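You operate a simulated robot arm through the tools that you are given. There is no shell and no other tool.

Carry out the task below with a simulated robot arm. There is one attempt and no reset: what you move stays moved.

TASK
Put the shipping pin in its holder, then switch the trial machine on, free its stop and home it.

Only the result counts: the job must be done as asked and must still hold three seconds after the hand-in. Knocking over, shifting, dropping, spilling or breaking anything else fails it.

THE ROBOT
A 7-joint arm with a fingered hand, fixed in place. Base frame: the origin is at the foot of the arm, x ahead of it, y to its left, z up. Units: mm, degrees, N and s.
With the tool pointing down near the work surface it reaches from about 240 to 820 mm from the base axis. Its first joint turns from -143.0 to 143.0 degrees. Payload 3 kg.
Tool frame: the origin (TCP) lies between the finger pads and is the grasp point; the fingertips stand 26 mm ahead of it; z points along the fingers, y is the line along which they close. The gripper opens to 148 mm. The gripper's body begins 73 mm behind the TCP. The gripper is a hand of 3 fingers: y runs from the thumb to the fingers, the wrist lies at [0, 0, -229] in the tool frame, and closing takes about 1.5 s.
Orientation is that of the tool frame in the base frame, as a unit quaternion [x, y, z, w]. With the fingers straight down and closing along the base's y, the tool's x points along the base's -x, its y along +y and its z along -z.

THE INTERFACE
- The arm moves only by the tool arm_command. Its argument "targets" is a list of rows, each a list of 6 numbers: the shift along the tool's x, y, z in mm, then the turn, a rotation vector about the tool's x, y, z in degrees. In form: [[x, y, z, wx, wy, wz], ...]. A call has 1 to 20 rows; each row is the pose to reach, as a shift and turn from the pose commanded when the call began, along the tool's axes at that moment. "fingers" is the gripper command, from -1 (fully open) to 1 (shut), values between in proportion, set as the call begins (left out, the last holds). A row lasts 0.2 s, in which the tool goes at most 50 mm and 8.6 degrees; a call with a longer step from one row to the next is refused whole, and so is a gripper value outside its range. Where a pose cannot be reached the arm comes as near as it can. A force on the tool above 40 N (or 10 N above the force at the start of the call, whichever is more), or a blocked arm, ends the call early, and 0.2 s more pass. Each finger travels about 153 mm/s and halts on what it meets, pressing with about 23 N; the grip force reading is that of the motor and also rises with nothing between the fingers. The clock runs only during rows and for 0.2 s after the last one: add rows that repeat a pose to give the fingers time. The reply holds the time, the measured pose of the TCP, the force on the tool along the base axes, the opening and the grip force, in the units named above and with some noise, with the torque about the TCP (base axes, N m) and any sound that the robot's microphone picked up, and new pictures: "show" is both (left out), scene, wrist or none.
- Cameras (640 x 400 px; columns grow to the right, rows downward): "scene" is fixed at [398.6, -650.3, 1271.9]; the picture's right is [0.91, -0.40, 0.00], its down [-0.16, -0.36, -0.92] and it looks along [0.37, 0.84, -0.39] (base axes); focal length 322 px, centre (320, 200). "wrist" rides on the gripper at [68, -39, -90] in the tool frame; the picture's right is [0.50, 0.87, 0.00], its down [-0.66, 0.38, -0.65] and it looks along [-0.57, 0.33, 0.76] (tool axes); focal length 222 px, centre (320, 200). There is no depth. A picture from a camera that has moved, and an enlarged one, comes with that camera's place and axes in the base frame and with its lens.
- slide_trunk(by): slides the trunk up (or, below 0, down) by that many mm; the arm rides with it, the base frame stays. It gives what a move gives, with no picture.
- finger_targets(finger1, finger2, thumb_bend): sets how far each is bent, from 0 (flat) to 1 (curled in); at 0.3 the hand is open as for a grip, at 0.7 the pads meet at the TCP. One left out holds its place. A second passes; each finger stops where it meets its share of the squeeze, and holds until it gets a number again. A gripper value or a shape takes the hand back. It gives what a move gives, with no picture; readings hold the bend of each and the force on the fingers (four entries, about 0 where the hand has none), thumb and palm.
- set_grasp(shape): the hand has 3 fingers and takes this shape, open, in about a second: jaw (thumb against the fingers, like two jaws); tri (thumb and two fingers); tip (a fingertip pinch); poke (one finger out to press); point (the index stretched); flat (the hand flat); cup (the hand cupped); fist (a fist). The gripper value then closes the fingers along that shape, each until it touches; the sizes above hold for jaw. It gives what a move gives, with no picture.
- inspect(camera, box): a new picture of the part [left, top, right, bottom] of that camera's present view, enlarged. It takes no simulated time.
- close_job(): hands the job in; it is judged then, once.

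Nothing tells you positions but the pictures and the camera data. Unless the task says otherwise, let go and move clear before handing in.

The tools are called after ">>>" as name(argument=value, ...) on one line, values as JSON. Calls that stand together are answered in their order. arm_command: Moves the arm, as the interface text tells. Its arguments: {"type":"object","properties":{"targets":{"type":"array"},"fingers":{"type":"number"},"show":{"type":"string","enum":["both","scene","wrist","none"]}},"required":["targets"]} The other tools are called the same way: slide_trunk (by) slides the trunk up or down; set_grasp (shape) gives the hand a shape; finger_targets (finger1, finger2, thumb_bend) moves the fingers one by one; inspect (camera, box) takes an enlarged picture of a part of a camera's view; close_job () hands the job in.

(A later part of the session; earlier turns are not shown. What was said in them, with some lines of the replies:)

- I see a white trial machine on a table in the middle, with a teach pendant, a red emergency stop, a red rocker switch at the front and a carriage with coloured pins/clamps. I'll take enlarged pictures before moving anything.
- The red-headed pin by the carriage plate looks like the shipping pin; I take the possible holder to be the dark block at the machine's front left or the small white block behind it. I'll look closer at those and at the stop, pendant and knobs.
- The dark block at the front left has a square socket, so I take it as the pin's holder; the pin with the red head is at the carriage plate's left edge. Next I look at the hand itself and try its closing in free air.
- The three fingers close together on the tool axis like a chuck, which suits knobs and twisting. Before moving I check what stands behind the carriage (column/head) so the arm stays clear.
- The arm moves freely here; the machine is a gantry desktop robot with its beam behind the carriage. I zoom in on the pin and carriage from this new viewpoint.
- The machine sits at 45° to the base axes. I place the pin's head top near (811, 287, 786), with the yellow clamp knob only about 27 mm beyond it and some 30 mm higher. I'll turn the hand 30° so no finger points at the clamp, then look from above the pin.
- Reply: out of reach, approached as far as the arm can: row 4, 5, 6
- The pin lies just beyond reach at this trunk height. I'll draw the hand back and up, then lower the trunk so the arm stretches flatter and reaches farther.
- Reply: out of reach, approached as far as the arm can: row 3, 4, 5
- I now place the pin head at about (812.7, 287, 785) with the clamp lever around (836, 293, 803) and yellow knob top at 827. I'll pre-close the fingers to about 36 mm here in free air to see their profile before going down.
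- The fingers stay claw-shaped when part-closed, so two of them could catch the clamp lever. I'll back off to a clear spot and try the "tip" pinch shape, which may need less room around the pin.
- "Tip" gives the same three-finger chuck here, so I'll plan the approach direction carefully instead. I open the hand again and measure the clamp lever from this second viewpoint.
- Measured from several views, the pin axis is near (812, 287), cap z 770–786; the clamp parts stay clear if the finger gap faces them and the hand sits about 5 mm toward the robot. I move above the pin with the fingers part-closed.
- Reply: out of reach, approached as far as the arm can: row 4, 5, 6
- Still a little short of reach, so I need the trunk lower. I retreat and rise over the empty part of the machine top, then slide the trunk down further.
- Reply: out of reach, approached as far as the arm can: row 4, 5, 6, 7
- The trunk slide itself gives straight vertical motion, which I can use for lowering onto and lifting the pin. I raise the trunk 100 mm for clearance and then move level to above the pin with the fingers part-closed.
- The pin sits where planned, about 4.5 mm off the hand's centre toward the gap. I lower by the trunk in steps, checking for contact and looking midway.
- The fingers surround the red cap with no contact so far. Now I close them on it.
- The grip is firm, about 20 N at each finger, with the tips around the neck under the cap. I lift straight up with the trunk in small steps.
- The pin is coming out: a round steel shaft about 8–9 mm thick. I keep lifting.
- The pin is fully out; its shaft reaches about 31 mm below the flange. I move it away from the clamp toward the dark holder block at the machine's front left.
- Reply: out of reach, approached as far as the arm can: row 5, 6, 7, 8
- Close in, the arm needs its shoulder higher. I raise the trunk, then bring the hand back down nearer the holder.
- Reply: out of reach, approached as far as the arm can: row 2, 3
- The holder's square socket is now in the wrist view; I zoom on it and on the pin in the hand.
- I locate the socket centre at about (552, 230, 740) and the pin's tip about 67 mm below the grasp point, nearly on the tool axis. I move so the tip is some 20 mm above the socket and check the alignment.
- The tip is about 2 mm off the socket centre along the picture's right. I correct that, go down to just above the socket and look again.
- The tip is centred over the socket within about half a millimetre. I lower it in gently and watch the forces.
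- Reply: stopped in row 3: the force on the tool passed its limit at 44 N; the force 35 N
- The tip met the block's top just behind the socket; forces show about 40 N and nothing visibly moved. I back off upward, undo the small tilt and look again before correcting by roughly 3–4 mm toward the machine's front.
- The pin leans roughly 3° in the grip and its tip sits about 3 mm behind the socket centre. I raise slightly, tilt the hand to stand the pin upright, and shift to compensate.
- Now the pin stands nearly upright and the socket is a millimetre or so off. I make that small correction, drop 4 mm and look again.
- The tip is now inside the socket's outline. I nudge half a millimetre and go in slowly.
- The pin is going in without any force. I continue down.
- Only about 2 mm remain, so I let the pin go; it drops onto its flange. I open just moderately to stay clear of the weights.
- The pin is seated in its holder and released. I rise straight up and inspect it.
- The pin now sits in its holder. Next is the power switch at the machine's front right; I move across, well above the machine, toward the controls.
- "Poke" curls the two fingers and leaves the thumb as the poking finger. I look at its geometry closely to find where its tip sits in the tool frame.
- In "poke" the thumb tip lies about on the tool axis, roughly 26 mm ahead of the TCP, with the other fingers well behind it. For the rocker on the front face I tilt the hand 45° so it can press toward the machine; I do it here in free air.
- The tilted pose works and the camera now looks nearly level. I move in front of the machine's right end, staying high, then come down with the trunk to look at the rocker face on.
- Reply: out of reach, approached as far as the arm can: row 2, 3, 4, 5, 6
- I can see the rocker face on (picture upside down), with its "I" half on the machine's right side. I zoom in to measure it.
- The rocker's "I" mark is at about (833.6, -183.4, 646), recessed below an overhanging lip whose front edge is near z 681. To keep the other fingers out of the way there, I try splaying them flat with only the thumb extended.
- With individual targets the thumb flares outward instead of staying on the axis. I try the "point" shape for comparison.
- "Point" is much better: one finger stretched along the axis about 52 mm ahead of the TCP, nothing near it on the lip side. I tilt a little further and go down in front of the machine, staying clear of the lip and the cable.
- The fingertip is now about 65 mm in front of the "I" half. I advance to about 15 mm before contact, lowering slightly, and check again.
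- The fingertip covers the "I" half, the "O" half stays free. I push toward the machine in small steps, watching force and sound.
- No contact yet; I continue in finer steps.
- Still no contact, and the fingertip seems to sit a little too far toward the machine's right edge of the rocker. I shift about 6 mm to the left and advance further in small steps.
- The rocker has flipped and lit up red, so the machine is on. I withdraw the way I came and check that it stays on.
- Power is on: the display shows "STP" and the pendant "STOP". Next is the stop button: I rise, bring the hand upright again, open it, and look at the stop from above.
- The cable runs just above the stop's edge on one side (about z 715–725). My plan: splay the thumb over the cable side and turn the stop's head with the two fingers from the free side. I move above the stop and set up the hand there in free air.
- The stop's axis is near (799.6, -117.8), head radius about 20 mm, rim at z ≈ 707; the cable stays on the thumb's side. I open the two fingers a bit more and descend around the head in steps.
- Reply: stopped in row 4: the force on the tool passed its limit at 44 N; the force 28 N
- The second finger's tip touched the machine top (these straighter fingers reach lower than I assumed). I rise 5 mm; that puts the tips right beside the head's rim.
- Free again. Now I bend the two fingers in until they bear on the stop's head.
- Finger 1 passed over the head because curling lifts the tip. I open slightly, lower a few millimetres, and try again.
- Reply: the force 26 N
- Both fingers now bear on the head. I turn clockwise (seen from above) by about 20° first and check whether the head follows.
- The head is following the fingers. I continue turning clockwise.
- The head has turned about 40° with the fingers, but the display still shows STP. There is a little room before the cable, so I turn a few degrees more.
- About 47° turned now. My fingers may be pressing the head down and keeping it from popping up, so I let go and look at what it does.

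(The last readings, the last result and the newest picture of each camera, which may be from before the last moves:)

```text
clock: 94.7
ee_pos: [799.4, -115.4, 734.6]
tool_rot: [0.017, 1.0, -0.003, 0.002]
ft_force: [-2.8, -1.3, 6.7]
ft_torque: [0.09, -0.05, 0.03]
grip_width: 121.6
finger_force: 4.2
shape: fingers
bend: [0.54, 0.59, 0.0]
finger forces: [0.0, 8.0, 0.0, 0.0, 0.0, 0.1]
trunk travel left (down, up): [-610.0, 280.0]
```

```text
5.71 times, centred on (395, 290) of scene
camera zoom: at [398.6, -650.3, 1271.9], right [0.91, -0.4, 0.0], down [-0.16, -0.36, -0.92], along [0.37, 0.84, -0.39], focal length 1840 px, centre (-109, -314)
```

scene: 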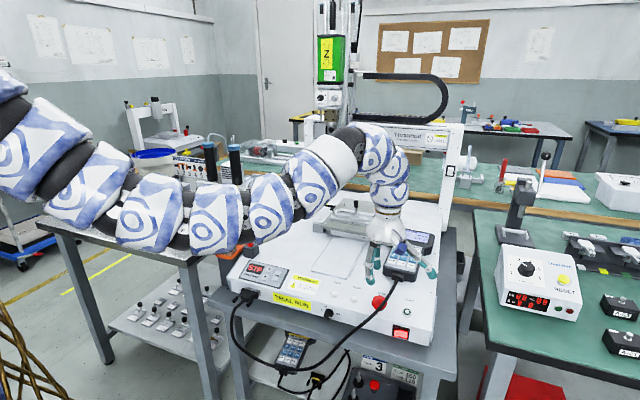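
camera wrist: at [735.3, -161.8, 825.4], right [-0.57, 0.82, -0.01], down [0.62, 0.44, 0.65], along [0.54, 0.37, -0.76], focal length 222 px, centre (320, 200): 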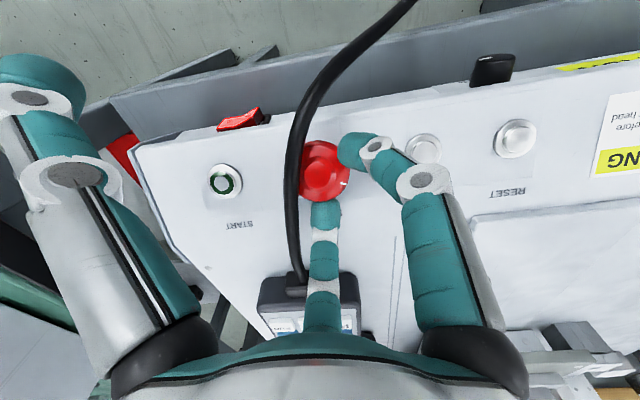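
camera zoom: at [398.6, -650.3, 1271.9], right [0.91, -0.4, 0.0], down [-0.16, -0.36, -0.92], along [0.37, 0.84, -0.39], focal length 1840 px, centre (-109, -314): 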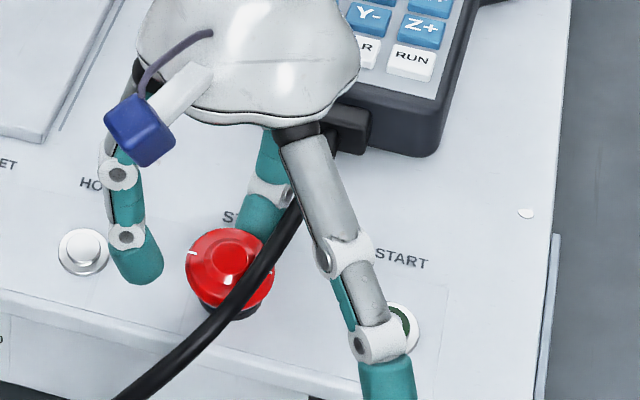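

The stop has popped free: the display changed from STP to "---" and the pendant now says HOME. I rise carefully so as not to press anything.

>>> arm_command(targets=[[0, 0, -3, 0, 0, 0], [0, 0, -6, 0, 0, 0], [0, 0, -10, 0, 0, 0], [0, 0, -20, 0, 0, 0], [0, 0, -35, 0, 0, 0], [0, 0, -55, 0, 0, 0], [0, 0, -75, 0, 0, 0], [0, 0, -75, 0, 0, 0]], show="both")

>>> inspect(camera="scene", box=[240, 215, 480, 325])

>>> inspect(camera="scene", box=[385, 220, 435, 260])

>>> inspect(camera="wrist", box=[250, 80, 450, 220])

```text
clock: 96.5
ee_pos: [799.4, -114.5, 808.4]
tool_rot: [0.017, 1.0, -0.002, 0.001]
ft_force: [0.2, -0.6, -0.7]
ft_torque: [0.03, 0.03, 0.0]
grip_width: 121.4
finger_force: 0.0
shape: fingers
bend: [0.54, 0.54, 0.0]
finger forces: [0.0, 0.0, 0.0, 0.0, 0.0, 0.1]
trunk travel left (down, up): [-610.0, 280.0]
camera wrist: at [730.6, -153.4, 900.4], right [-0.47, 0.88, 0.0], down [0.67, 0.36, 0.65], along [0.58, 0.31, -0.76], focal length 222 px, centre (320, 200)
```

scene: 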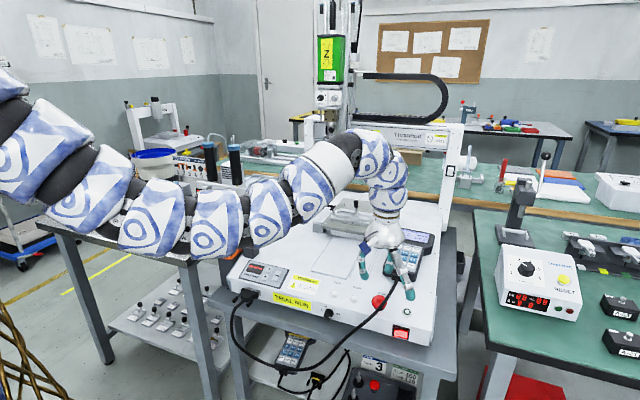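
wrist: 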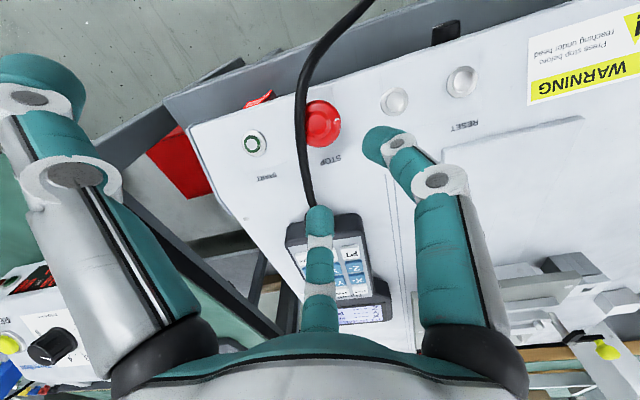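

```text
2.67 times, centred on (360, 270) of scene
camera zoom: at [398.6, -650.3, 1271.9], right [0.91, -0.4, 0.0], down [-0.16, -0.36, -0.92], along [0.37, 0.84, -0.39], focal length 859 px, centre (213, 13)
```

zoom: 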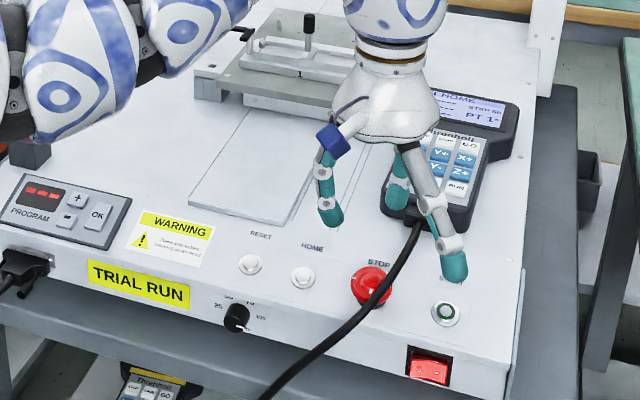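

```text
10.00 times, centred on (410, 240) of scene
camera zoom: at [398.6, -650.3, 1271.9], right [0.91, -0.4, 0.0], down [-0.16, -0.36, -0.92], along [0.37, 0.84, -0.39], focal length 3220 px, centre (-580, -200)
```

zoom: 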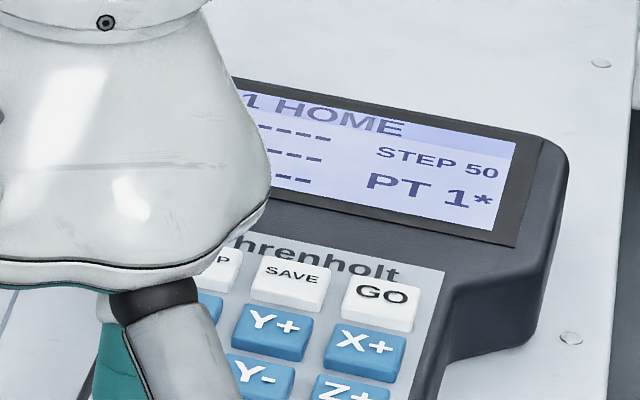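

```text
2.86 times, centred on (350, 150) of wrist
camera zoom: at [730.6, -153.4, 900.4], right [-0.47, 0.88, 0.0], down [0.67, 0.36, 0.65], along [0.58, 0.31, -0.76], focal length 635 px, centre (234, 343)
```

zoom: 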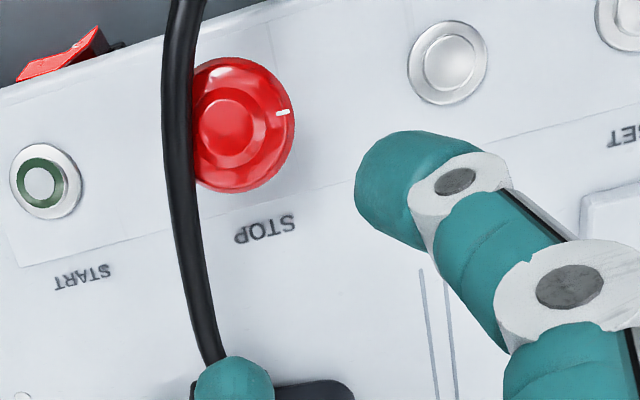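

The stop is free and the pendant asks for HOME. I change to "poke", turn so no curled finger points at the stop, and move above the HOME button at about (755, -68).

>>> set_grasp(shape="poke")

>>> arm_command(targets=[[7, 7, -5, 0, 0, -7.5], [15, 15, -5, 0, 0, -15], [22, 22, -5, 0, 0, -22.5], [30, 30, -5, 0, 0, -30], [37, 37, -5, 0, 0, -37.5], [44.1, 44.6, -5, 0, 0, -44], [44.1, 44.6, -5, 0, 0, -44], [44.1, 44.6, -5, 0, 0, -44]], show="wrist")

>>> inspect(camera="wrist", box=[240, 80, 440, 220])

>>> inspect(camera="scene", box=[320, 200, 420, 310])

```text
clock: 97.4
ee_pos: [799.9, -116.5, 810.4]
tool_rot: [0.017, 1.0, -0.002, 0.002]
ft_force: [0.3, 0.1, 0.3]
ft_torque: [0.05, -0.01, 0.02]
grip_width: 0.0
finger_force: 0.0
shape: poke
bend: [1.0, 1.0, 0.4]
finger forces: [0.1, 0.0, 0.0, 0.1, 0.0, 0.1]
trunk travel left (down, up): [-610.0, 280.0]
```

```text
clock: 99.2
ee_pos: [757.8, -69.4, 814.3]
tool_rot: [-0.358, 0.934, -0.002, 0.001]
ft_force: [0.1, 0.0, -0.4]
ft_torque: [-0.01, 0.02, -0.03]
grip_width: 0.0
finger_force: 0.1
shape: poke
bend: [1.0, 1.0, 0.4]
finger forces: [0.0, 0.0, 0.0, 0.0, 0.0, 0.1]
trunk travel left (down, up): [-610.0, 280.0]
camera wrist: at [733.8, -145.0, 904.5], right [-0.95, 0.31, 0.0], down [0.23, 0.72, 0.65], along [0.2, 0.62, -0.76], focal length 222 px, centre (320, 200)
```

wrist: 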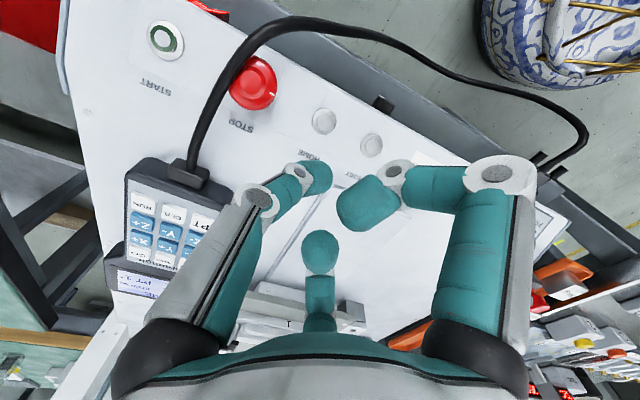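

```text
2.86 times, centred on (340, 150) of wrist
camera zoom: at [733.8, -145.0, 904.5], right [-0.95, 0.31, 0.0], down [0.23, 0.72, 0.65], along [0.2, 0.62, -0.76], focal length 635 px, centre (263, 343)
```

zoom: 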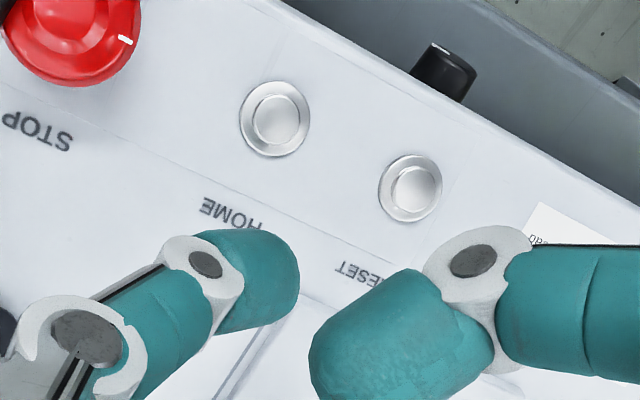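

```text
3.64 times, centred on (370, 255) of scene
camera zoom: at [398.6, -650.3, 1271.9], right [0.91, -0.4, 0.0], down [-0.16, -0.36, -0.92], along [0.37, 0.84, -0.39], focal length 1171 px, centre (138, 0)
```

zoom: 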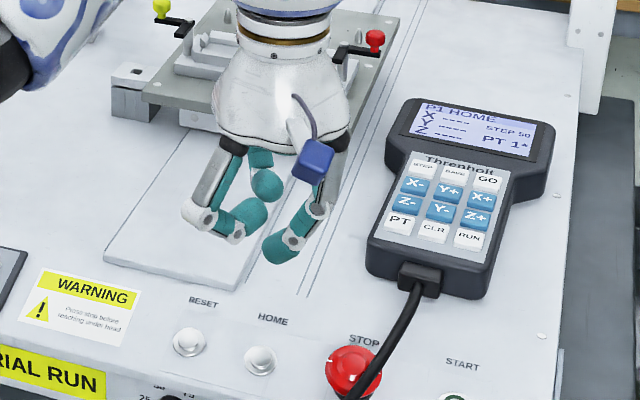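

The thumb tip is on the tool axis; HOME needs a shift of about 2.5 mm. I descend to roughly a centimetre above the button and check.

>>> arm_command(targets=[[0, 2.5, 18, 0, 0, 0], [0, 2.5, 36, 0, 0, 0], [0, 2.5, 52, 0, 0, 0], [0, 2.5, 64, 0, 0, 0], [0, 2.5, 70, 0, 0, 0], [0, 2.5, 70, 0, 0, 0]], show="none")

>>> inspect(camera="wrist", box=[240, 80, 440, 220])

>>> inspect(camera="scene", box=[330, 250, 400, 310])

```text
clock: 100.6
ee_pos: [755.6, -67.0, 742.9]
tool_rot: [-0.359, 0.933, -0.003, 0.001]
ft_force: [0.6, 0.4, 0.0]
ft_torque: [-0.03, 0.0, 0.03]
grip_width: 0.1
finger_force: 0.1
shape: poke
bend: [1.0, 1.0, 0.4]
finger forces: [0.1, 0.0, 0.0, 0.1, 0.0, 0.1]
trunk travel left (down, up): [-610.0, 280.0]
```

```text
2.86 times, centred on (340, 150) of wrist
camera zoom: at [731.8, -143.4, 833.8], right [-0.95, 0.31, 0.0], down [0.23, 0.72, 0.65], along [0.2, 0.62, -0.76], focal length 635 px, centre (263, 343)
```

zoom: 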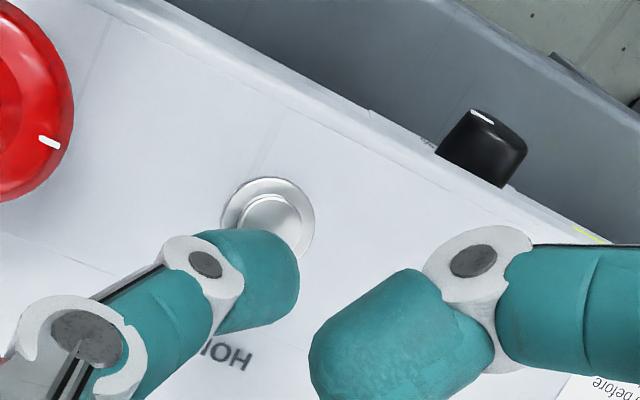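

```text
6.67 times, centred on (365, 280) of scene
camera zoom: at [398.6, -650.3, 1271.9], right [0.91, -0.4, 0.0], down [-0.16, -0.36, -0.92], along [0.37, 0.84, -0.39], focal length 2146 px, centre (20, -333)
```

zoom: 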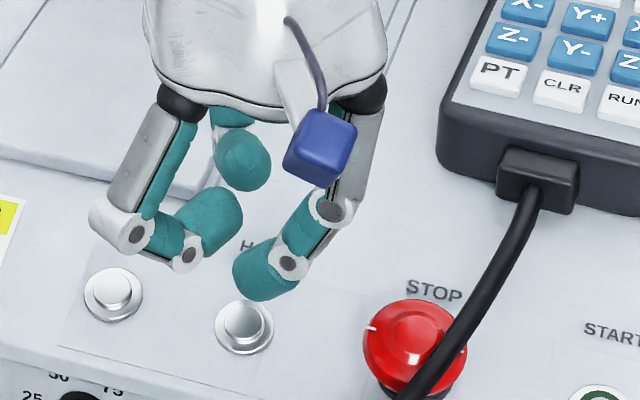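

>>> arm_command(targets=[[0, 3.5, 2, 0, 0, 0], [0, 3.5, 4, 0, 0, 0], [0, 3.5, 6, 0, 0, 0], [0, 3.5, 8, 0, 0, 0]], show="none")

>>> inspect(camera="wrist", box=[240, 80, 440, 220])

>>> inspect(camera="scene", box=[330, 250, 400, 310])

```text
clock: 101.6
ee_pos: [752.6, -64.1, 735.3]
tool_rot: [-0.359, 0.933, -0.002, 0.002]
ft_force: [1.0, -0.1, -0.2]
ft_torque: [-0.01, -0.01, 0.01]
grip_width: 0.0
finger_force: 0.0
shape: poke
bend: [1.0, 1.0, 0.4]
finger forces: [0.0, 0.1, 0.1, 0.0, 0.0, 0.0]
trunk travel left (down, up): [-610.0, 280.0]
```

```text
2.86 times, centred on (340, 150) of wrist
camera zoom: at [729.4, -141.4, 826.4], right [-0.95, 0.31, 0.0], down [0.23, 0.72, 0.65], along [0.2, 0.62, -0.76], focal length 635 px, centre (263, 343)
```

zoom: 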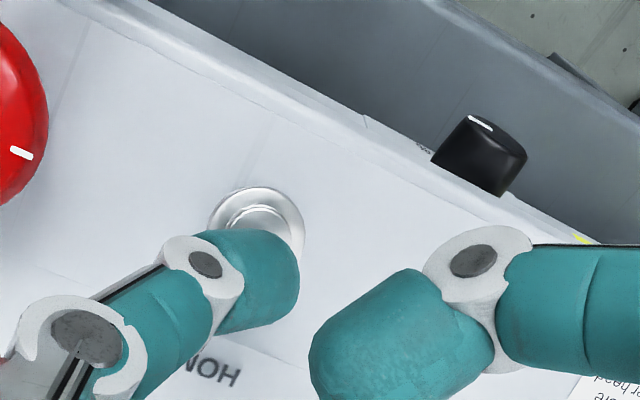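

```text
6.67 times, centred on (365, 280) of scene
camera zoom: at [398.6, -650.3, 1271.9], right [0.91, -0.4, 0.0], down [-0.16, -0.36, -0.92], along [0.37, 0.84, -0.39], focal length 2146 px, centre (20, -333)
```

zoom: 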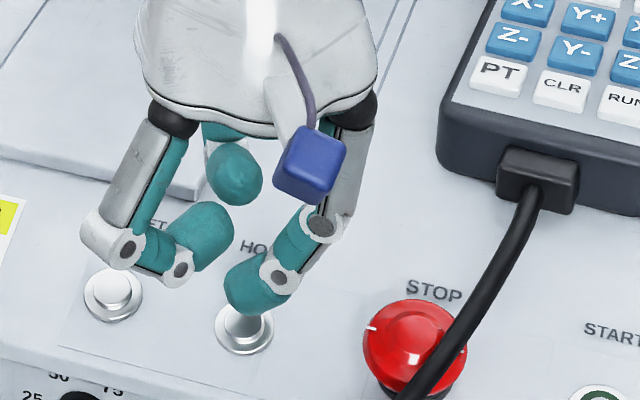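

>>> arm_command(targets=[[0, 1, 1, 0, 0, 0], [0, 1, 2, 0, 0, 0], [0, 1, 3, 0, 0, 0], [0, 1, 4, 0, 0, 0], [0, 1, 5, 0, 0, 0]], show="none")

>>> inspect(camera="scene", box=[330, 250, 400, 310])

>>> inspect(camera="scene", box=[220, 180, 460, 350])

```text
clock: 102.8
ee_pos: [751.8, -65.6, 730.7]
tool_rot: [-0.36, 0.933, -0.003, 0.001]
ft_force: [-0.2, 0.3, -0.6]
ft_torque: [-0.01, 0.0, -0.05]
grip_width: 0.0
finger_force: 0.1
shape: poke
bend: [1.0, 1.0, 0.4]
finger forces: [0.0, 0.0, 0.1, 0.0, 0.0, 0.0]
trunk travel left (down, up): [-610.0, 280.0]
```

```text
6.67 times, centred on (365, 280) of scene
camera zoom: at [398.6, -650.3, 1271.9], right [0.91, -0.4, 0.0], down [-0.16, -0.36, -0.92], along [0.37, 0.84, -0.39], focal length 2146 px, centre (20, -333)
```

zoom: 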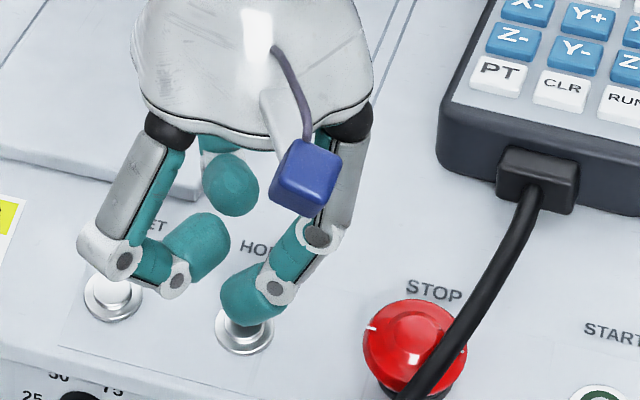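

```text
2.35 times, centred on (340, 265) of scene
camera zoom: at [398.6, -650.3, 1271.9], right [0.91, -0.4, 0.0], down [-0.16, -0.36, -0.92], along [0.37, 0.84, -0.39], focal length 758 px, centre (273, 47)
```

zoom: 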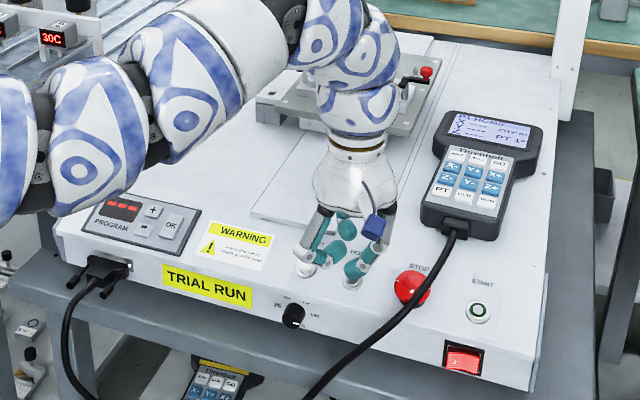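

>>> arm_command(targets=[[0, 0, 1, 0, 0, 0], [0, 0, 2, 0, 0, 0], [0, 0, 3, 0, 0, 0], [0, 0, 4, 0, 0, 0], [0, 0, 5, 0, 0, 0]], show="none")

>>> inspect(camera="scene", box=[220, 180, 460, 350])

>>> inspect(camera="wrist", box=[240, 80, 440, 220])

```text
clock: 104.0
ee_pos: [752.7, -63.6, 725.7]
tool_rot: [-0.359, 0.933, -0.002, 0.001]
ft_force: [0.3, 0.0, 2.9]
ft_torque: [0.01, -0.03, 0.0]
grip_width: 0.1
finger_force: 0.1
shape: poke
bend: [1.0, 1.0, 0.4]
finger forces: [0.0, 0.0, 0.0, 0.0, 3.0, 0.0]
trunk travel left (down, up): [-610.0, 280.0]
heard: click
```

```text
2.35 times, centred on (340, 265) of scene
camera zoom: at [398.6, -650.3, 1271.9], right [0.91, -0.4, 0.0], down [-0.16, -0.36, -0.92], along [0.37, 0.84, -0.39], focal length 758 px, centre (273, 47)
```

zoom: 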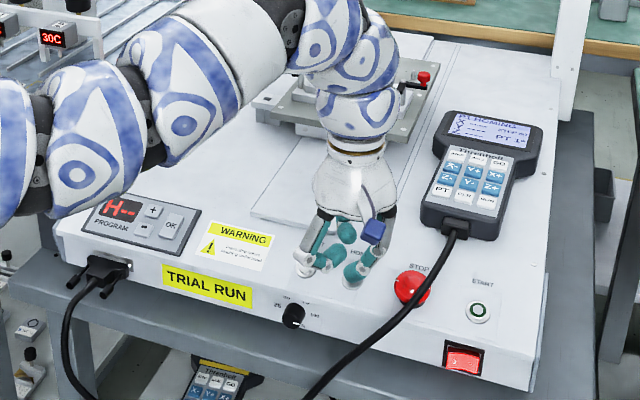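

```text
2.86 times, centred on (340, 150) of wrist
camera zoom: at [728.2, -140.8, 816.7], right [-0.95, 0.31, -0.01], down [0.23, 0.72, 0.65], along [0.2, 0.62, -0.76], focal length 635 px, centre (263, 343)
```

zoom: 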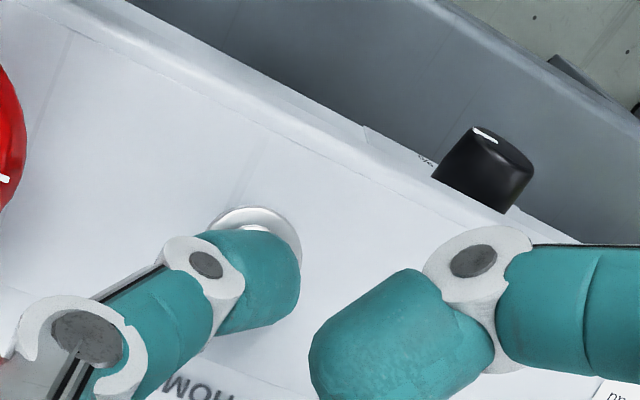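

A click, and the machine shows "H--" and "HOMING". I withdraw upward and away at once to leave its travel clear.

>>> arm_command(targets=[[0, 0, -20, 0, 0, 0], [0, 0, -60, 0, 0, 0], [0, 0, -105, 0, 0, 0], [5, 0, -150, 0, 0, 0], [40, 0, -170, 0, 0, 0], [85, 0, -170, 0, 0, 0], [130, 0, -170, 0, 0, 0], [170, 0, -170, 0, 0, 0], [200, 0, -170, 0, 0, 0], [200, 0, -170, 0, 0, 0]], show="both")

>>> inspect(camera="scene", box=[220, 180, 460, 350])

```text
clock: 106.2
ee_pos: [602.8, -199.3, 897.1]
tool_rot: [-0.359, 0.933, -0.003, 0.0]
ft_force: [-0.4, 0.2, 0.1]
ft_torque: [0.01, 0.03, 0.01]
grip_width: 0.0
finger_force: 0.0
shape: poke
bend: [1.0, 1.0, 0.4]
finger forces: [0.0, 0.0, 0.0, 0.0, 0.1, 0.0]
trunk travel left (down, up): [-610.0, 280.0]
camera wrist: at [578.8, -274.2, 988.1], right [-0.95, 0.31, 0.0], down [0.23, 0.72, 0.65], along [0.2, 0.62, -0.76], focal length 222 px, centre (320, 200)
```

scene: 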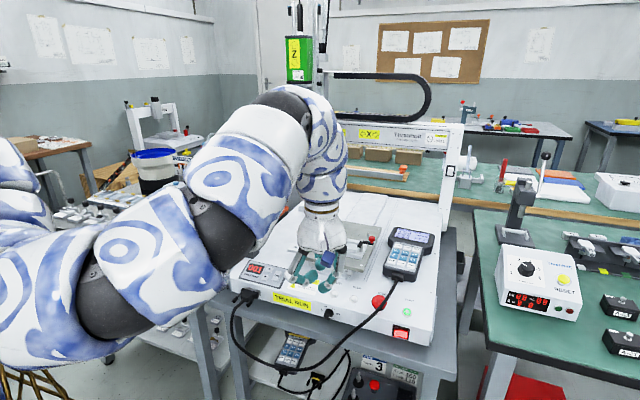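
wrist: 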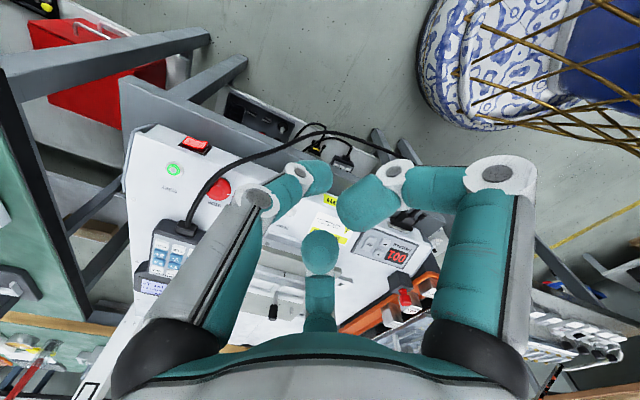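

```text
2.35 times, centred on (340, 265) of scene
camera zoom: at [398.6, -650.3, 1271.9], right [0.91, -0.4, 0.0], down [-0.16, -0.36, -0.92], along [0.37, 0.84, -0.39], focal length 758 px, centre (273, 47)
```

zoom: 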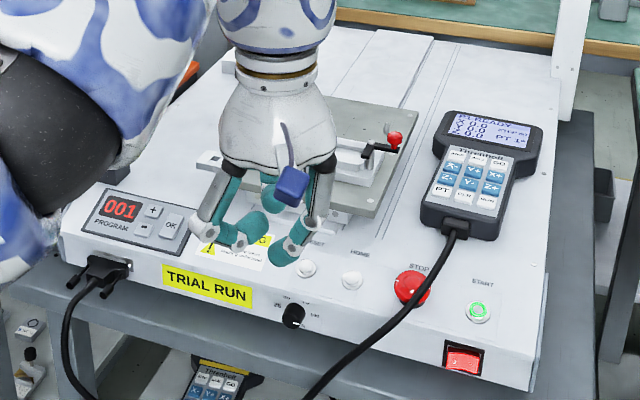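

The machine is homed: display "001", pendant "READY 0.0 0.0 0.0", START lit green. I move the arm clear so I can see everything and check the pin and surroundings.

>>> arm_command(targets=[[20, -10, -30, 0, 0, 0], [50, -25, -60, 0, 0, 0], [80, -42, -80, 0, 0, 0], [110, -60, -80, 0, 0, 0], [140, -78, -80, 0, 0, 0], [165, -94, -80, 0, 0, 0], [165, -94, -80, 0, 0, 0]], show="both")

>>> inspect(camera="scene", box=[220, 180, 460, 350])

```text
clock: 107.8
ee_pos: [525.2, -346.5, 950.1]
tool_rot: [-0.36, 0.933, -0.004, 0.019]
ft_force: [0.3, 1.2, 0.0]
ft_torque: [-0.06, 0.02, 0.0]
grip_width: 0.2
finger_force: 0.0
shape: poke
bend: [1.0, 1.0, 0.4]
finger forces: [0.0, 0.0, 0.1, 0.0, 0.0, 0.0]
out of reach, approached as far as the arm can: row 1, 2, 3, 4, 5, 6, 7
trunk travel left (down, up): [-610.0, 280.0]
camera wrist: at [497.9, -422.9, 1039.6], right [-0.95, 0.31, -0.03], down [0.21, 0.72, 0.67], along [0.23, 0.63, -0.74], focal length 222 px, centre (320, 200)
```

scene: 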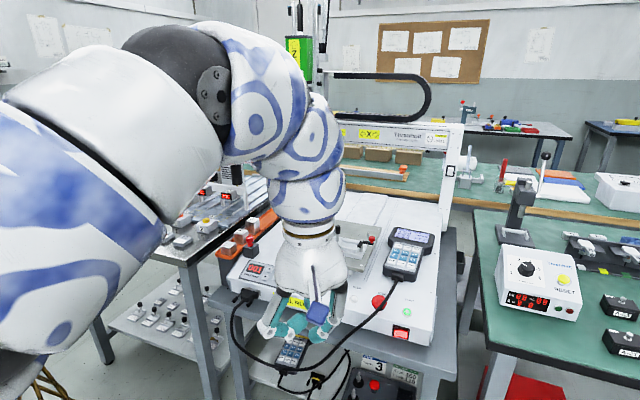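
wrist: 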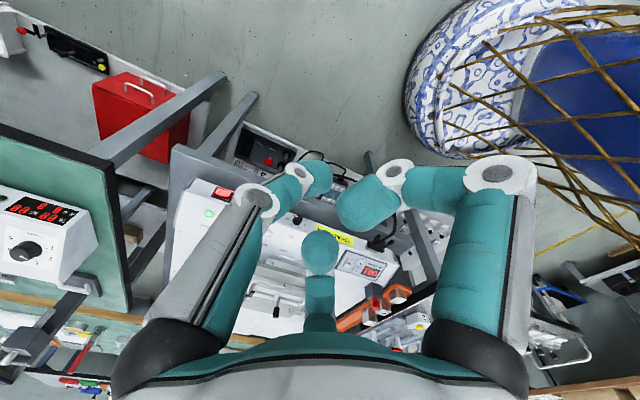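

```text
2.35 times, centred on (340, 265) of scene
camera zoom: at [398.6, -650.3, 1271.9], right [0.91, -0.4, 0.0], down [-0.16, -0.36, -0.92], along [0.37, 0.84, -0.39], focal length 758 px, centre (273, 47)
```

zoom: 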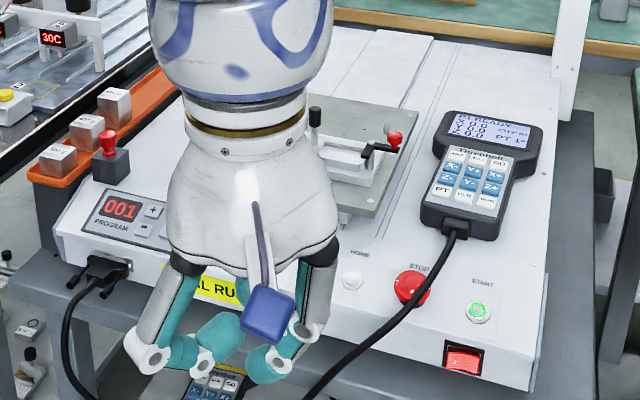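

>>> inspect(camera="scene", box=[230, 220, 280, 260])

>>> inspect(camera="scene", box=[375, 215, 445, 265])

>>> inspect(camera="wrist", box=[200, 180, 440, 340])

```text
10.00 times, centred on (255, 240) of scene
camera zoom: at [398.6, -650.3, 1271.9], right [0.91, -0.4, 0.0], down [-0.16, -0.36, -0.92], along [0.37, 0.84, -0.39], focal length 3220 px, centre (970, -200)
```

zoom: 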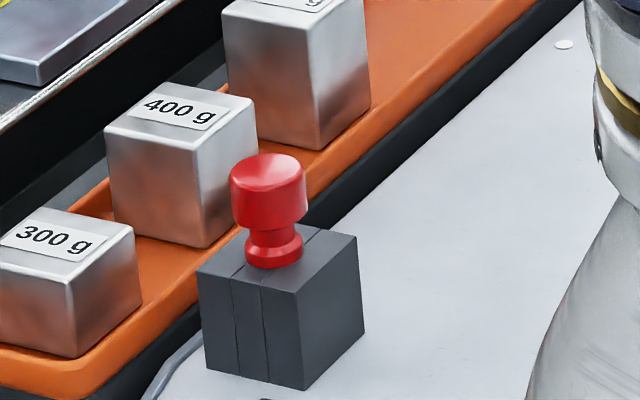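

```text
8.00 times, centred on (410, 240) of scene
camera zoom: at [398.6, -650.3, 1271.9], right [0.91, -0.4, 0.0], down [-0.16, -0.36, -0.92], along [0.37, 0.84, -0.39], focal length 2576 px, centre (-400, -120)
```

zoom: 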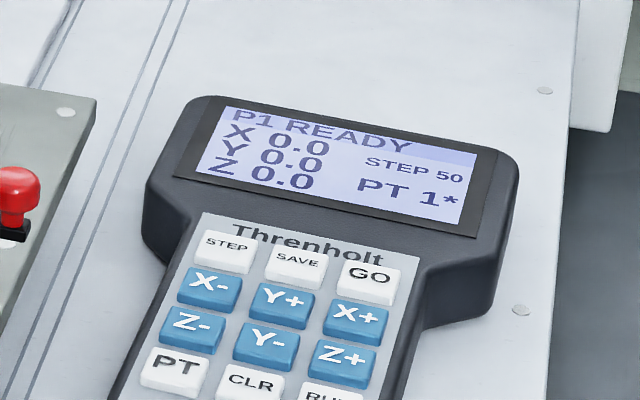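

```text
2.50 times, centred on (320, 260) of wrist
camera zoom: at [497.9, -422.9, 1039.6], right [-0.95, 0.31, -0.03], down [0.21, 0.72, 0.67], along [0.23, 0.63, -0.74], focal length 555 px, centre (320, 50)
```

zoom: 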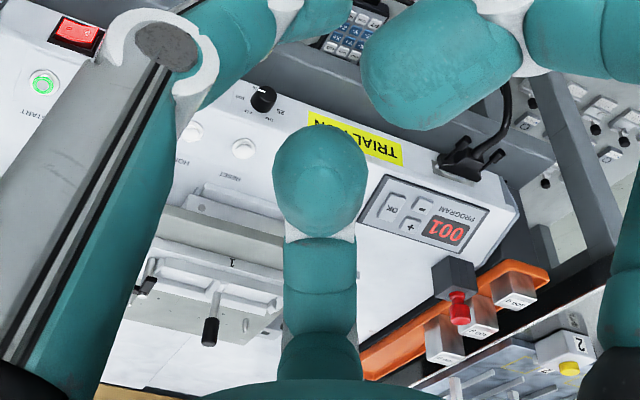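

The pin is seated in its holder and the weights are undisturbed. The power switch is lit and the stop is up. The pendant reads "P1 READY, X 0.0 Y 0.0 Z 0.0". The hand is empty and clear of the machine, so I hand the job in.

>>> close_job()

```text
The job is handed in.
```

I handed the job in with the pin stored and the trial machine switched on, its stop freed and homed. At my last look, just before hand-in, nothing else appeared disturbed.

- **Shipping pin:** the red pin came out of the carriage lock and is seated on its flange in the dark holder block at the machine's front left. On the first try the tip struck the top of the block at about 44 N. I backed off, realigned, and it then went in without force.
- **Power:** the front rocker is on "I" and lit.
- **Stop:** I turned the head about 47° clockwise and it popped up. The display changed from "STP" to "---".
- **Home:** pressing HOME gave a click and the machine ran its homing. The display now shows "001", the pendant reads "P1 READY" with X, Y and Z all at 0.0, and START is lit green.

While reaching around the stop, one finger also pressed on the machine's bare top at up to 44 N, clear of any button.

The digits on the torque tester on the green bench came on at about the same time as I switched the machine on. I did not touch that tester.
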